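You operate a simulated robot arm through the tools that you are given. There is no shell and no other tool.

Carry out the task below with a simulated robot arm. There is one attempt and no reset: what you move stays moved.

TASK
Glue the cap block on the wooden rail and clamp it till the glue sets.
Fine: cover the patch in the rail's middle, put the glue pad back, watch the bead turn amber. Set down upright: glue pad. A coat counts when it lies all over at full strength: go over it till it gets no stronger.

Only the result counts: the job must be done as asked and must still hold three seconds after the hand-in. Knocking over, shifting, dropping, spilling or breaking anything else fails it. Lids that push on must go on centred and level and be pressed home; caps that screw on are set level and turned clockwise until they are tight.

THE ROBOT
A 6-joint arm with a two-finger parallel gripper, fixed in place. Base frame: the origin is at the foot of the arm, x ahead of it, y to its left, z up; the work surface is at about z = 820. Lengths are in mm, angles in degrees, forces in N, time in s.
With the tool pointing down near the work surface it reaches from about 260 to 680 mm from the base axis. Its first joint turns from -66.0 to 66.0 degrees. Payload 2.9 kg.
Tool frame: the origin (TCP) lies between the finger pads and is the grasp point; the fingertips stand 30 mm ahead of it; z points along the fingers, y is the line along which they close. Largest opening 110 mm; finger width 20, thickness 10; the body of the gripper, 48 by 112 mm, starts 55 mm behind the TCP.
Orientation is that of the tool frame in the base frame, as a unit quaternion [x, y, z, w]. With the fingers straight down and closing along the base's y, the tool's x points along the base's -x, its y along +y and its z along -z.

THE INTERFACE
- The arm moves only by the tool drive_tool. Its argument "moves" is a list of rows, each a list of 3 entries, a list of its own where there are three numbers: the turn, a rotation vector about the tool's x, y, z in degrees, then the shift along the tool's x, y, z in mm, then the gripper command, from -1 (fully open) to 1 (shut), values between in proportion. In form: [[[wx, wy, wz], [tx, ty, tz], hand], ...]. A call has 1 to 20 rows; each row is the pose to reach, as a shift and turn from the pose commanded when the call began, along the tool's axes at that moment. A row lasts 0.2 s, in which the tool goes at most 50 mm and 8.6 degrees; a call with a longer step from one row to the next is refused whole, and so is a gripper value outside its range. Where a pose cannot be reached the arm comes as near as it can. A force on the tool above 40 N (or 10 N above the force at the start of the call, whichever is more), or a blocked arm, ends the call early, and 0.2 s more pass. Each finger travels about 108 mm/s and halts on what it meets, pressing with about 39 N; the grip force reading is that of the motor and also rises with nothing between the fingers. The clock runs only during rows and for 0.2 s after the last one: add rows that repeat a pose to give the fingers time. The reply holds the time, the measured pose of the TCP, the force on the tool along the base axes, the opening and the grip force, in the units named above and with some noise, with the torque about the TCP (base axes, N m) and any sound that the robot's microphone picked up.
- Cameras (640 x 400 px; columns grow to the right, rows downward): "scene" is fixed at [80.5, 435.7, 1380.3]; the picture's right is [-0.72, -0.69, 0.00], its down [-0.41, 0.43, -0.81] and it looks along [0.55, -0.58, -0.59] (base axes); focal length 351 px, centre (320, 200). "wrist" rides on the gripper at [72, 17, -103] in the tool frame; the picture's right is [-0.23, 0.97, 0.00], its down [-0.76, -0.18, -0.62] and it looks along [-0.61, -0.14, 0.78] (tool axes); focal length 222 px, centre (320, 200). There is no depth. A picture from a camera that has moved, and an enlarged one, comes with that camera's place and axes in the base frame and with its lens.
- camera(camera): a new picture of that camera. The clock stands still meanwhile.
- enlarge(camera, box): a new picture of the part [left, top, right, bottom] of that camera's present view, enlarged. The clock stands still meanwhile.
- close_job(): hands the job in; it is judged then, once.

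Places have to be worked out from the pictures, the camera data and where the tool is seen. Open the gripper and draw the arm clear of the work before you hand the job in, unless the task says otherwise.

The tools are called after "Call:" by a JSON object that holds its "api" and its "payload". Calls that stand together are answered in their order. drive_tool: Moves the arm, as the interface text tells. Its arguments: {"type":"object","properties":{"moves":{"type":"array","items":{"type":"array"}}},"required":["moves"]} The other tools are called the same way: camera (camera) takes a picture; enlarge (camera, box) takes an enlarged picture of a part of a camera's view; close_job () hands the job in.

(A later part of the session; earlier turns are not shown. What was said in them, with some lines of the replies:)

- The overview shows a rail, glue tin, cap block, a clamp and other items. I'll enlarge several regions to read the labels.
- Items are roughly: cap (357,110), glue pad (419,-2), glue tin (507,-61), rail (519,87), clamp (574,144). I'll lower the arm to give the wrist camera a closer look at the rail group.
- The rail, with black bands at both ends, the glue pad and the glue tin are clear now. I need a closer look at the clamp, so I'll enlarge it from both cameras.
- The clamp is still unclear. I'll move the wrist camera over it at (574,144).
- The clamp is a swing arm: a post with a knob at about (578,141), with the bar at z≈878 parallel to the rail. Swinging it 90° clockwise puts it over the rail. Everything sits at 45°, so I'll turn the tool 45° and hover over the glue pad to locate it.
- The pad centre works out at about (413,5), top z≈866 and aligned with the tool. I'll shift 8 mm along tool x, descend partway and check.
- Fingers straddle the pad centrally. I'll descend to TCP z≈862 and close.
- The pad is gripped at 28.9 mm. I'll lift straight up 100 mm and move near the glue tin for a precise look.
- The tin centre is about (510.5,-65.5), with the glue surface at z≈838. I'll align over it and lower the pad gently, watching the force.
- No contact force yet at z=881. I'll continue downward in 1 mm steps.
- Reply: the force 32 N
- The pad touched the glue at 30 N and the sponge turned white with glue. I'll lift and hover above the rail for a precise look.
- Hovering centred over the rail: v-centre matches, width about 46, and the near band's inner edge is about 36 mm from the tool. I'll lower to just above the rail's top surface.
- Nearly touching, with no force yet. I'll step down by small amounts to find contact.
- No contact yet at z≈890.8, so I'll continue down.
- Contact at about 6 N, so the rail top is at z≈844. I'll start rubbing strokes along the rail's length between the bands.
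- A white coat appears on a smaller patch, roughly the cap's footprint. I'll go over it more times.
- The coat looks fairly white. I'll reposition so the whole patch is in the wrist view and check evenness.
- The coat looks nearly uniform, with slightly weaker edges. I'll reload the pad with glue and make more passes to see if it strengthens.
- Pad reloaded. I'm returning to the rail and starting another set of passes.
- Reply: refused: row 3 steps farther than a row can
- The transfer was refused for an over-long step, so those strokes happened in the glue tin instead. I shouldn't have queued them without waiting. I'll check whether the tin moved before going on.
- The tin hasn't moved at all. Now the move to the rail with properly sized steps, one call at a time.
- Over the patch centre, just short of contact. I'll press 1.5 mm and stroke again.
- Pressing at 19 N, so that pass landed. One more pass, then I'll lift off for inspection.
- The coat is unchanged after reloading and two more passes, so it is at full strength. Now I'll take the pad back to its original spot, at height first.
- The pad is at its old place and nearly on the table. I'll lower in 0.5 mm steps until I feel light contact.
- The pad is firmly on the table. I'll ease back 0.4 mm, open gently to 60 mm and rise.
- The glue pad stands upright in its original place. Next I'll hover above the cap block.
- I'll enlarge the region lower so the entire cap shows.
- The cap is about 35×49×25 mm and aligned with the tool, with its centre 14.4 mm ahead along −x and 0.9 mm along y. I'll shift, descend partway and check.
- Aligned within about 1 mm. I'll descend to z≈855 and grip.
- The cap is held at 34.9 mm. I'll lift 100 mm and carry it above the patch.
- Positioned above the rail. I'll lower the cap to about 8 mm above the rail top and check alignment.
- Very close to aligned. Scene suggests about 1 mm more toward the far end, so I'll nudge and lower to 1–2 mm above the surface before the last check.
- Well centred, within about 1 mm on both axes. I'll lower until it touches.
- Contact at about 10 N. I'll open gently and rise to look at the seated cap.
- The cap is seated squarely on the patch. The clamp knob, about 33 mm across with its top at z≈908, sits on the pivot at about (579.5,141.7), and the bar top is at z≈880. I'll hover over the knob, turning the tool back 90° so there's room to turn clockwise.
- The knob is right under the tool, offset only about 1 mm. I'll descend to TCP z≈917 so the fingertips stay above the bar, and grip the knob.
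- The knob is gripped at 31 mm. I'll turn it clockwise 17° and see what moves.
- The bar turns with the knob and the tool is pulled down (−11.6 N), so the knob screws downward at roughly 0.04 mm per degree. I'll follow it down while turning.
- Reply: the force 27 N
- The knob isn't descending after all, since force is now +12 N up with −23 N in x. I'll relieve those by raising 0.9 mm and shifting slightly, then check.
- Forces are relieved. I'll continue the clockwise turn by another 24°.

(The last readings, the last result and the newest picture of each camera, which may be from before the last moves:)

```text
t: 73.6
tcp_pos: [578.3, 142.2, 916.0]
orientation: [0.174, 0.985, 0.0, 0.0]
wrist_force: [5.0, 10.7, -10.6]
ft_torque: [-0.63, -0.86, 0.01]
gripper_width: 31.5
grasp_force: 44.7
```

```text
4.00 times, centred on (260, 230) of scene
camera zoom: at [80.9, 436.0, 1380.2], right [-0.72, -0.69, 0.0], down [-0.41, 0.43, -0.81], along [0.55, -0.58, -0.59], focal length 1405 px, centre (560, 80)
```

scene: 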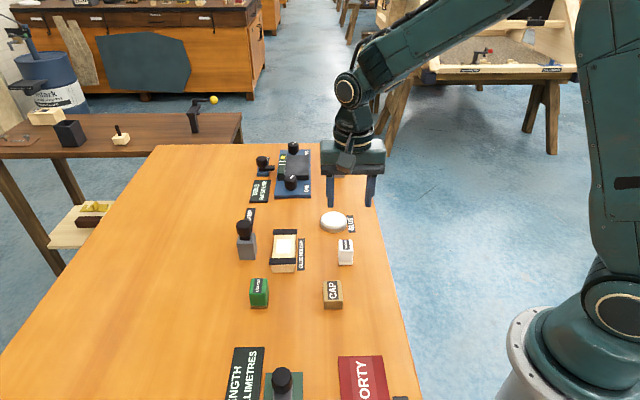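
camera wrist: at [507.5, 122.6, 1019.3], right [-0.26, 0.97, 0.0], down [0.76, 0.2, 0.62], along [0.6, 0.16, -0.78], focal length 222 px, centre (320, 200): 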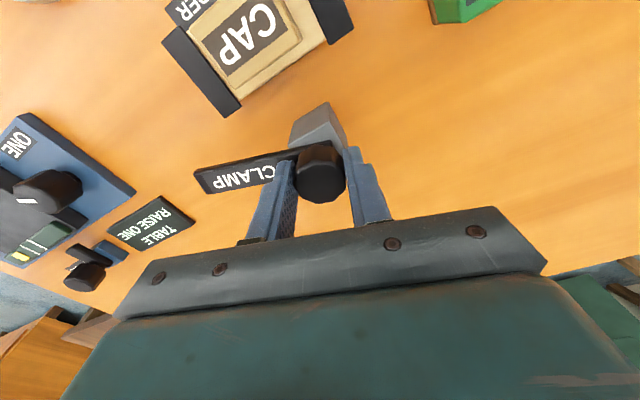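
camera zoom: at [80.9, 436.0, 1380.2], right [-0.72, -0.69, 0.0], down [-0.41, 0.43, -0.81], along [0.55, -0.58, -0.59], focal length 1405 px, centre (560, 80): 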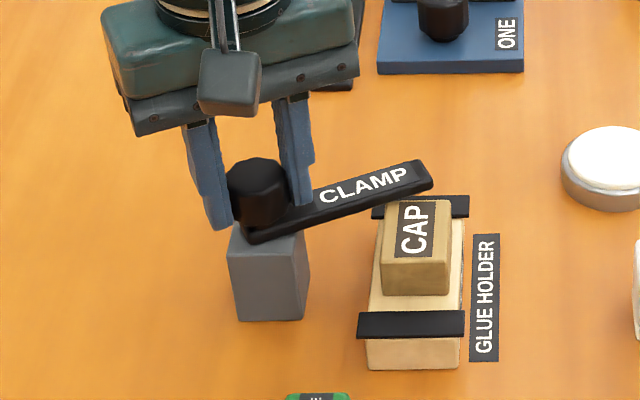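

The bar is now swung 65°. There's a slight downward pull, so the knob does screw down slowly. I'll follow it with a small y shift and turn the remaining 25°.

Call:
{"api": "drive_tool", "payload": {"moves": [[[0, 0, 0], [0, 0.4, 0.5], 0.7], [[0, 0, 6], [0, 0.7, 0.8], 0.7], [[0, 0, 12], [0, 0.7, 0.9], 0.7], [[0, 0, 18], [0, 0.7, 1.1], 0.7], [[0, 0, 25], [0, 0.7, 1.2], 0.7], [[0, 0, 25], [0, 0.7, 1.2], 0.7]]}}

Call:
{"api": "enlarge", "payload": {"camera": "scene", "box": [200, 180, 320, 280]}}

Call:
{"api": "camera", "payload": {"camera": "wrist"}}

```text
t: 75.0
tcp_pos: [579.1, 141.6, 915.2]
orientation: [0.384, 0.923, 0.0, 0.001]
wrist_force: [6.8, 1.0, 0.2]
ft_torque: [-0.11, 0.64, 0.06]
gripper_width: 31.7
grasp_force: 44.6
```

```text
4.00 times, centred on (260, 230) of scene
camera zoom: at [80.7, 435.7, 1380.3], right [-0.72, -0.69, 0.0], down [-0.41, 0.43, -0.81], along [0.55, -0.58, -0.59], focal length 1405 px, centre (560, 80)
```

zoom: 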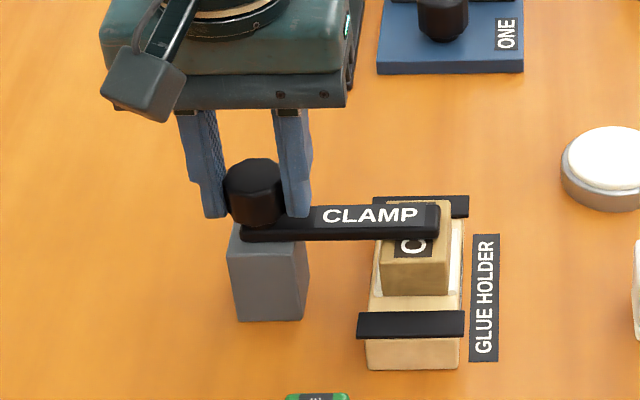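

```text
taken
camera wrist: at [540.1, 205.8, 1019.1], right [0.85, 0.53, 0.0], down [0.41, -0.67, 0.62], along [0.33, -0.53, -0.78], focal length 222 px, centre (320, 200)
```

wrist: 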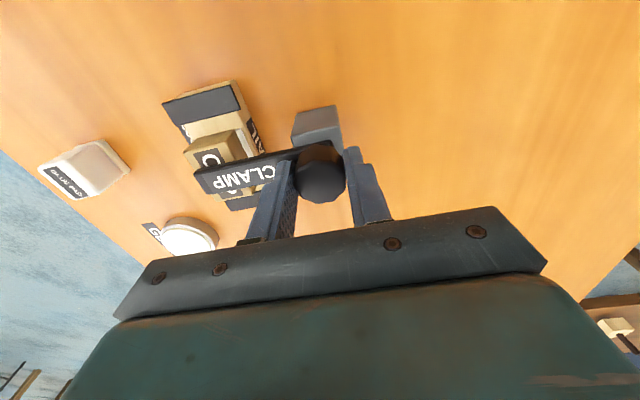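

The bar is across the cap. I'll zoom in to see whether the clamp is pressing and where the bead is.

Call:
{"api": "enlarge", "payload": {"camera": "scene", "box": [250, 215, 320, 275]}}

Call:
{"api": "enlarge", "payload": {"camera": "wrist", "box": [150, 70, 350, 220]}}

```text
6.67 times, centred on (285, 245) of scene
camera zoom: at [80.7, 435.7, 1380.3], right [-0.72, -0.69, 0.0], down [-0.41, 0.43, -0.81], along [0.55, -0.58, -0.59], focal length 2341 px, centre (553, -100)
```

zoom: 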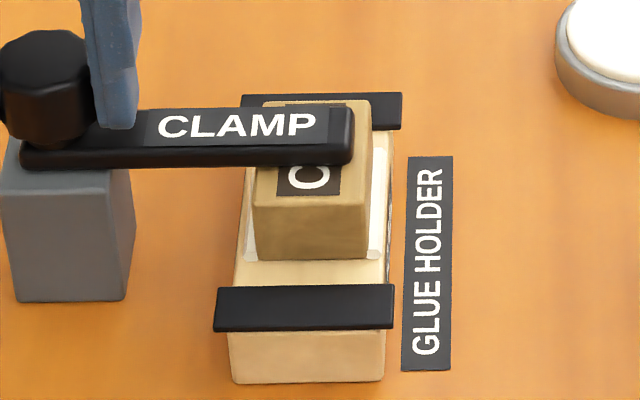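

```text
2.67 times, centred on (250, 145) of wrist
camera zoom: at [540.1, 205.8, 1019.1], right [0.85, 0.53, 0.0], down [0.41, -0.67, 0.62], along [0.33, -0.53, -0.78], focal length 592 px, centre (507, 347)
```

zoom: 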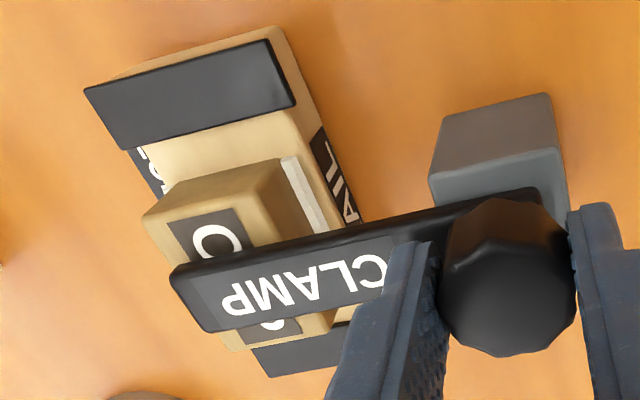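

White glue beads have appeared along both sides of the cap, so the clamp is pressing. I'll hold and wait, watching the bead.

Call:
{"api": "drive_tool", "payload": {"moves": [[[0, 0, 0], [0, 0, 0], 0.7], [[0, 0, 0], [0, 0, 0], 0.7], [[0, 0, 0], [0, 0, 0], 0.7], [[0, 0, 0], [0, 0, 0], 0.7], [[0, 0, 0], [0, 0, 0], 0.7], [[0, 0, 0], [0, 0, 0], 0.7], [[0, 0, 0], [0, 0, 0], 0.7], [[0, 0, 0], [0, 0, 0], 0.7], [[0, 0, 0], [0, 0, 0], 0.7], [[0, 0, 0], [0, 0, 0], 0.7], [[0, 0, 0], [0, 0, 0], 0.7], [[0, 0, 0], [0, 0, 0], 0.7], [[0, 0, 0], [0, 0, 0], 0.7], [[0, 0, 0], [0, 0, 0], 0.7], [[0, 0, 0], [0, 0, 0], 0.7], [[0, 0, 0], [0, 0, 0], 0.7], [[0, 0, 0], [0, 0, 0], 0.7], [[0, 0, 0], [0, 0, 0], 0.7], [[0, 0, 0], [0, 0, 0], 0.7], [[0, 0, 0], [0, 0, 0], 0.7]]}}

Call:
{"api": "enlarge", "payload": {"camera": "scene", "box": [265, 215, 315, 265]}}

Call:
{"api": "enlarge", "payload": {"camera": "wrist", "box": [150, 70, 350, 220]}}

```text
t: 79.2
tcp_pos: [579.1, 142.5, 915.7]
orientation: [0.383, 0.924, 0.001, 0.0]
wrist_force: [15.2, -7.6, 12.8]
ft_torque: [-0.65, -0.02, -0.02]
gripper_width: 31.5
grasp_force: 44.9
```

```text
8.00 times, centred on (290, 240) of scene
camera zoom: at [80.7, 435.5, 1380.4], right [-0.72, -0.69, 0.0], down [-0.41, 0.43, -0.81], along [0.55, -0.58, -0.59], focal length 2809 px, centre (560, -120)
```

zoom: 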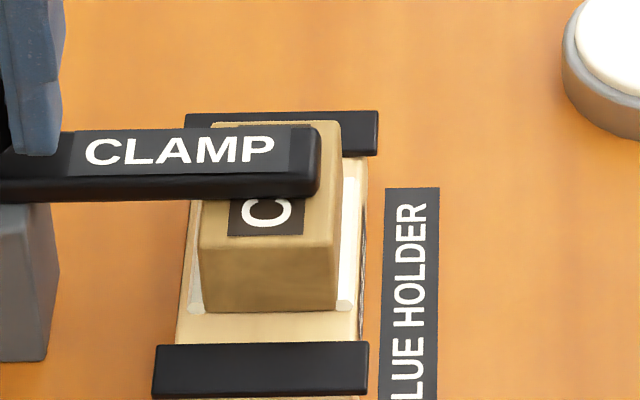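

```text
2.67 times, centred on (250, 145) of wrist
camera zoom: at [539.9, 205.8, 1019.1], right [0.85, 0.53, 0.0], down [0.41, -0.66, 0.62], along [0.33, -0.53, -0.78], focal length 592 px, centre (507, 347)
```

zoom: 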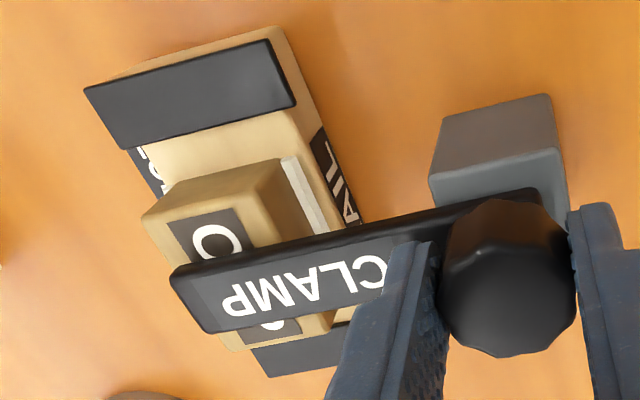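

The bead is still white. I'll keep holding, relaxing the small side load, and wait longer.

Call:
{"api": "drive_tool", "payload": {"moves": [[[0, 0, 0], [-0.4, 0.1, -0.3], 0.7], [[0, 0, 0], [-0.4, 0.1, -0.3], 0.7], [[0, 0, 0], [-0.4, 0.1, -0.3], 0.7], [[0, 0, 0], [-0.4, 0.1, -0.3], 0.7], [[0, 0, 0], [-0.4, 0.1, -0.3], 0.7], [[0, 0, 0], [-0.4, 0.1, -0.3], 0.7], [[0, 0, 0], [-0.4, 0.1, -0.3], 0.7], [[0, 0, 0], [-0.4, 0.1, -0.3], 0.7], [[0, 0, 0], [-0.4, 0.1, -0.3], 0.7], [[0, 0, 0], [-0.4, 0.1, -0.3], 0.7], [[0, 0, 0], [-0.4, 0.1, -0.3], 0.7], [[0, 0, 0], [-0.4, 0.1, -0.3], 0.7], [[0, 0, 0], [-0.4, 0.1, -0.3], 0.7], [[0, 0, 0], [-0.4, 0.1, -0.3], 0.7], [[0, 0, 0], [-0.4, 0.1, -0.3], 0.7], [[0, 0, 0], [-0.4, 0.1, -0.3], 0.7], [[0, 0, 0], [-0.4, 0.1, -0.3], 0.7], [[0, 0, 0], [-0.4, 0.1, -0.3], 0.7], [[0, 0, 0], [-0.4, 0.1, -0.3], 0.7], [[0, 0, 0], [-0.4, 0.1, -0.3], 0.7]]}}

Call:
{"api": "enlarge", "payload": {"camera": "scene", "box": [265, 215, 315, 265]}}

```text
t: 83.4
tcp_pos: [578.4, 141.9, 915.6]
orientation: [0.382, 0.924, 0.0, 0.001]
wrist_force: [13.3, 4.2, 13.9]
ft_torque: [-0.75, 0.7, 0.06]
gripper_width: 31.2
grasp_force: 45.1
```

```text
8.00 times, centred on (290, 240) of scene
camera zoom: at [80.6, 435.7, 1380.3], right [-0.72, -0.69, 0.0], down [-0.41, 0.43, -0.81], along [0.55, -0.58, -0.59], focal length 2809 px, centre (560, -120)
```

zoom: 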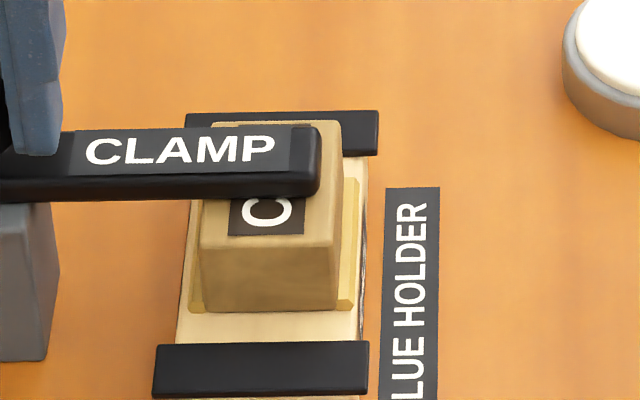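

The bead has turned amber-ish. I'll hold another 4 s to be sure it's final.

Call:
{"api": "drive_tool", "payload": {"moves": [[[0, 0, 0], [0, 0, -0.4], 0.7], [[0, 0, 0], [0, 0, -0.4], 0.7], [[0, 0, 0], [0, 0, -0.4], 0.7], [[0, 0, 0], [0, 0, -0.4], 0.7], [[0, 0, 0], [0, 0, -0.4], 0.7], [[0, 0, 0], [0, 0, -0.4], 0.7], [[0, 0, 0], [0, 0, -0.4], 0.7], [[0, 0, 0], [0, 0, -0.4], 0.7], [[0, 0, 0], [0, 0, -0.4], 0.7], [[0, 0, 0], [0, 0, -0.4], 0.7], [[0, 0, 0], [0, 0, -0.4], 0.7], [[0, 0, 0], [0, 0, -0.4], 0.7], [[0, 0, 0], [0, 0, -0.4], 0.7], [[0, 0, 0], [0, 0, -0.4], 0.7], [[0, 0, 0], [0, 0, -0.4], 0.7], [[0, 0, 0], [0, 0, -0.4], 0.7], [[0, 0, 0], [0, 0, -0.4], 0.7], [[0, 0, 0], [0, 0, -0.4], 0.7], [[0, 0, 0], [0, 0, -0.4], 0.7], [[0, 0, 0], [0, 0, -0.4], 0.7]]}}

Call:
{"api": "enlarge", "payload": {"camera": "scene", "box": [265, 215, 315, 265]}}

Call:
{"api": "enlarge", "payload": {"camera": "wrist", "box": [150, 70, 350, 220]}}

```text
t: 87.6
tcp_pos: [579.0, 143.2, 915.3]
orientation: [0.383, 0.924, 0.001, 0.0]
wrist_force: [10.5, 2.5, 12.0]
ft_torque: [-0.75, 0.66, -0.01]
gripper_width: 31.2
grasp_force: 44.9
```

```text
8.00 times, centred on (290, 240) of scene
camera zoom: at [80.6, 435.7, 1380.3], right [-0.72, -0.69, 0.0], down [-0.41, 0.43, -0.81], along [0.55, -0.58, -0.59], focal length 2809 px, centre (560, -120)
```

zoom: 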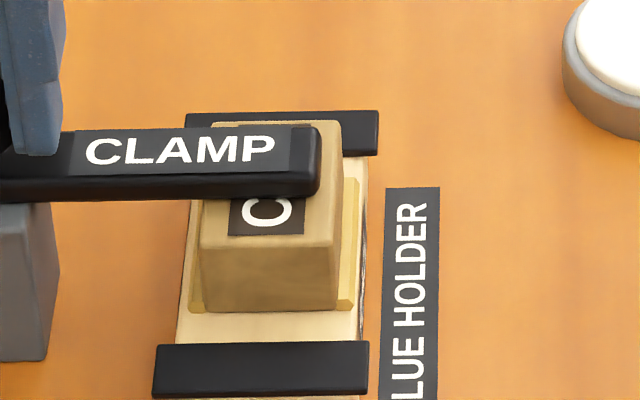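

```text
2.67 times, centred on (250, 145) of wrist
camera zoom: at [539.9, 205.8, 1019.0], right [0.85, 0.53, 0.0], down [0.41, -0.66, 0.62], along [0.33, -0.53, -0.78], focal length 592 px, centre (507, 347)
```

zoom: 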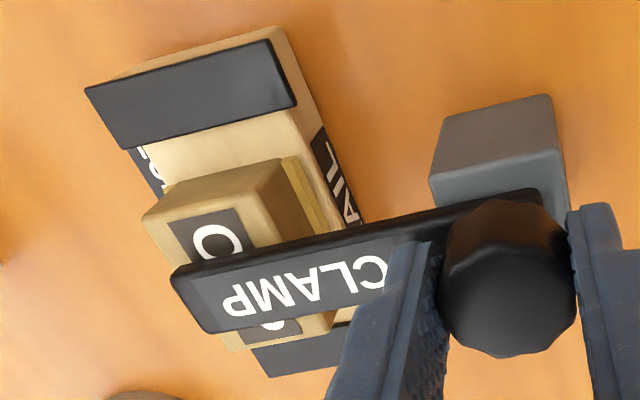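

The bead is stable amber and the glue is set. I'll open the fingers gently and rise straight up.

Call:
{"api": "drive_tool", "payload": {"moves": [[[0, 0, 0], [0, 0, 0], 0.5], [[0, 0, 0], [0, 0, 0], 0.3], [[0, 0, 0], [0, 0, 0], 0.1], [[0, 0, 0], [0, 0, 0], -0.1], [[0, 0, 0], [0, 0, 0], -0.1], [[0, 0, 0], [0, 0, -15], -0.1], [[0, 0, 0], [0, 0, -45], -0.1], [[0, 0, 0], [0, 0, -90], -0.1], [[0, 0, 0], [0, 0, -135], -0.1], [[0, 0, 0], [0, 0, -180], -0.1], [[0, 0, 0], [0, 0, -180], -0.1]]}}

Call:
{"api": "camera", "payload": {"camera": "scene"}}

Call:
{"api": "enlarge", "payload": {"camera": "scene", "box": [220, 190, 370, 320]}}

Call:
{"api": "camera", "payload": {"camera": "wrist"}}

```text
t: 90.0
tcp_pos: [578.9, 141.1, 1094.1]
orientation: [0.383, 0.924, 0.0, 0.0]
wrist_force: [-0.8, -0.5, -0.6]
ft_torque: [0.04, 0.0, 0.02]
gripper_width: 60.4
grasp_force: 0.1
```

```text
taken
```

scene: 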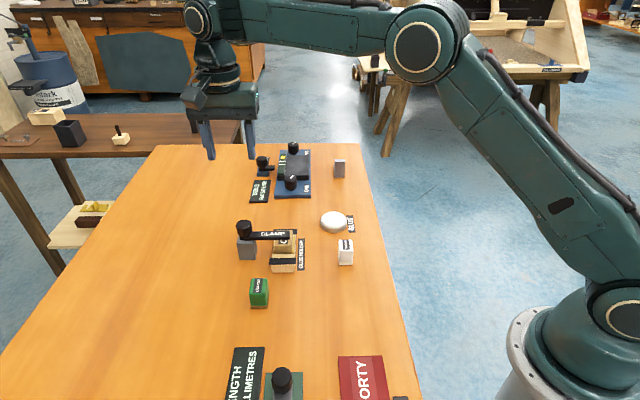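

```text
3.08 times, centred on (295, 255) of scene
camera zoom: at [80.5, 435.7, 1380.3], right [-0.72, -0.69, 0.0], down [-0.41, 0.43, -0.81], along [0.55, -0.58, -0.59], focal length 1080 px, centre (397, 31)
```

zoom: 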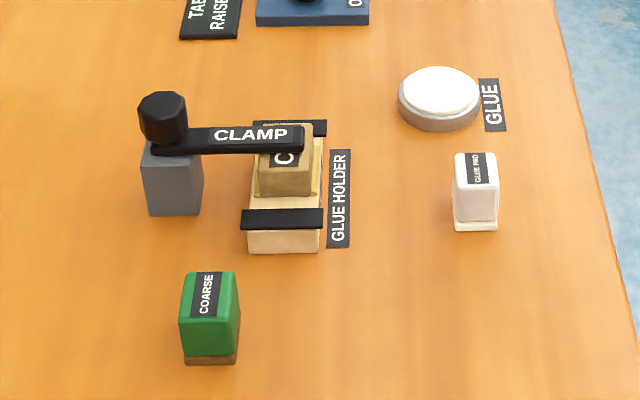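

```text
taken
camera wrist: at [540.1, 205.3, 1197.4], right [0.85, 0.53, 0.0], down [0.41, -0.66, 0.62], along [0.33, -0.53, -0.78], focal length 222 px, centre (320, 200)
```

wrist: 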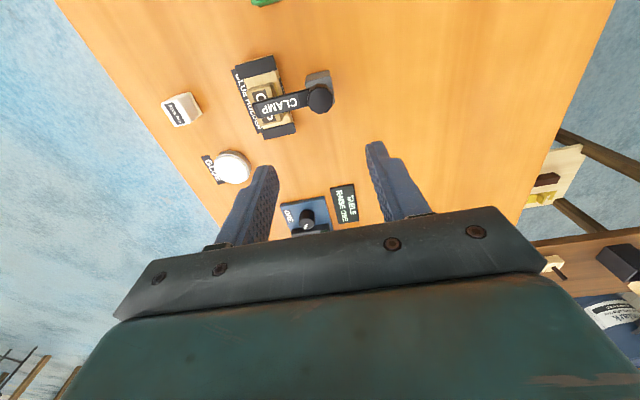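

The clamp stays closed over the cap and the bead is amber. The glue pad stands upright in its place, nothing else has moved, and the arm is clear with the gripper open. Handing in.

Call:
{"api": "close_job", "payload": {}}

```text
The job is handed in.
```

The cap block is glued to the middle of the rail. I held the clamp closed until the bead turned amber, then waited another 4 seconds with no further change.

- **Glue coat:** I went over the patch, reloaded the pad and made two more passes. The coat got no stronger, so I took it as full strength.
- **Cap:** it sits square on the patch, within about 1 mm of centre by my measurements. I left the clamp closed over it.
- **Glue pad:** it is back upright in its original spot.
- **One slip:** a refused move sent one set of rubbing strokes into the glue tin instead of onto the rail. The tin had not shifted in the pictures afterwards.

I saw nothing else disturbed in the last pictures. The job is handed in, with the gripper open and the arm clear of the work.
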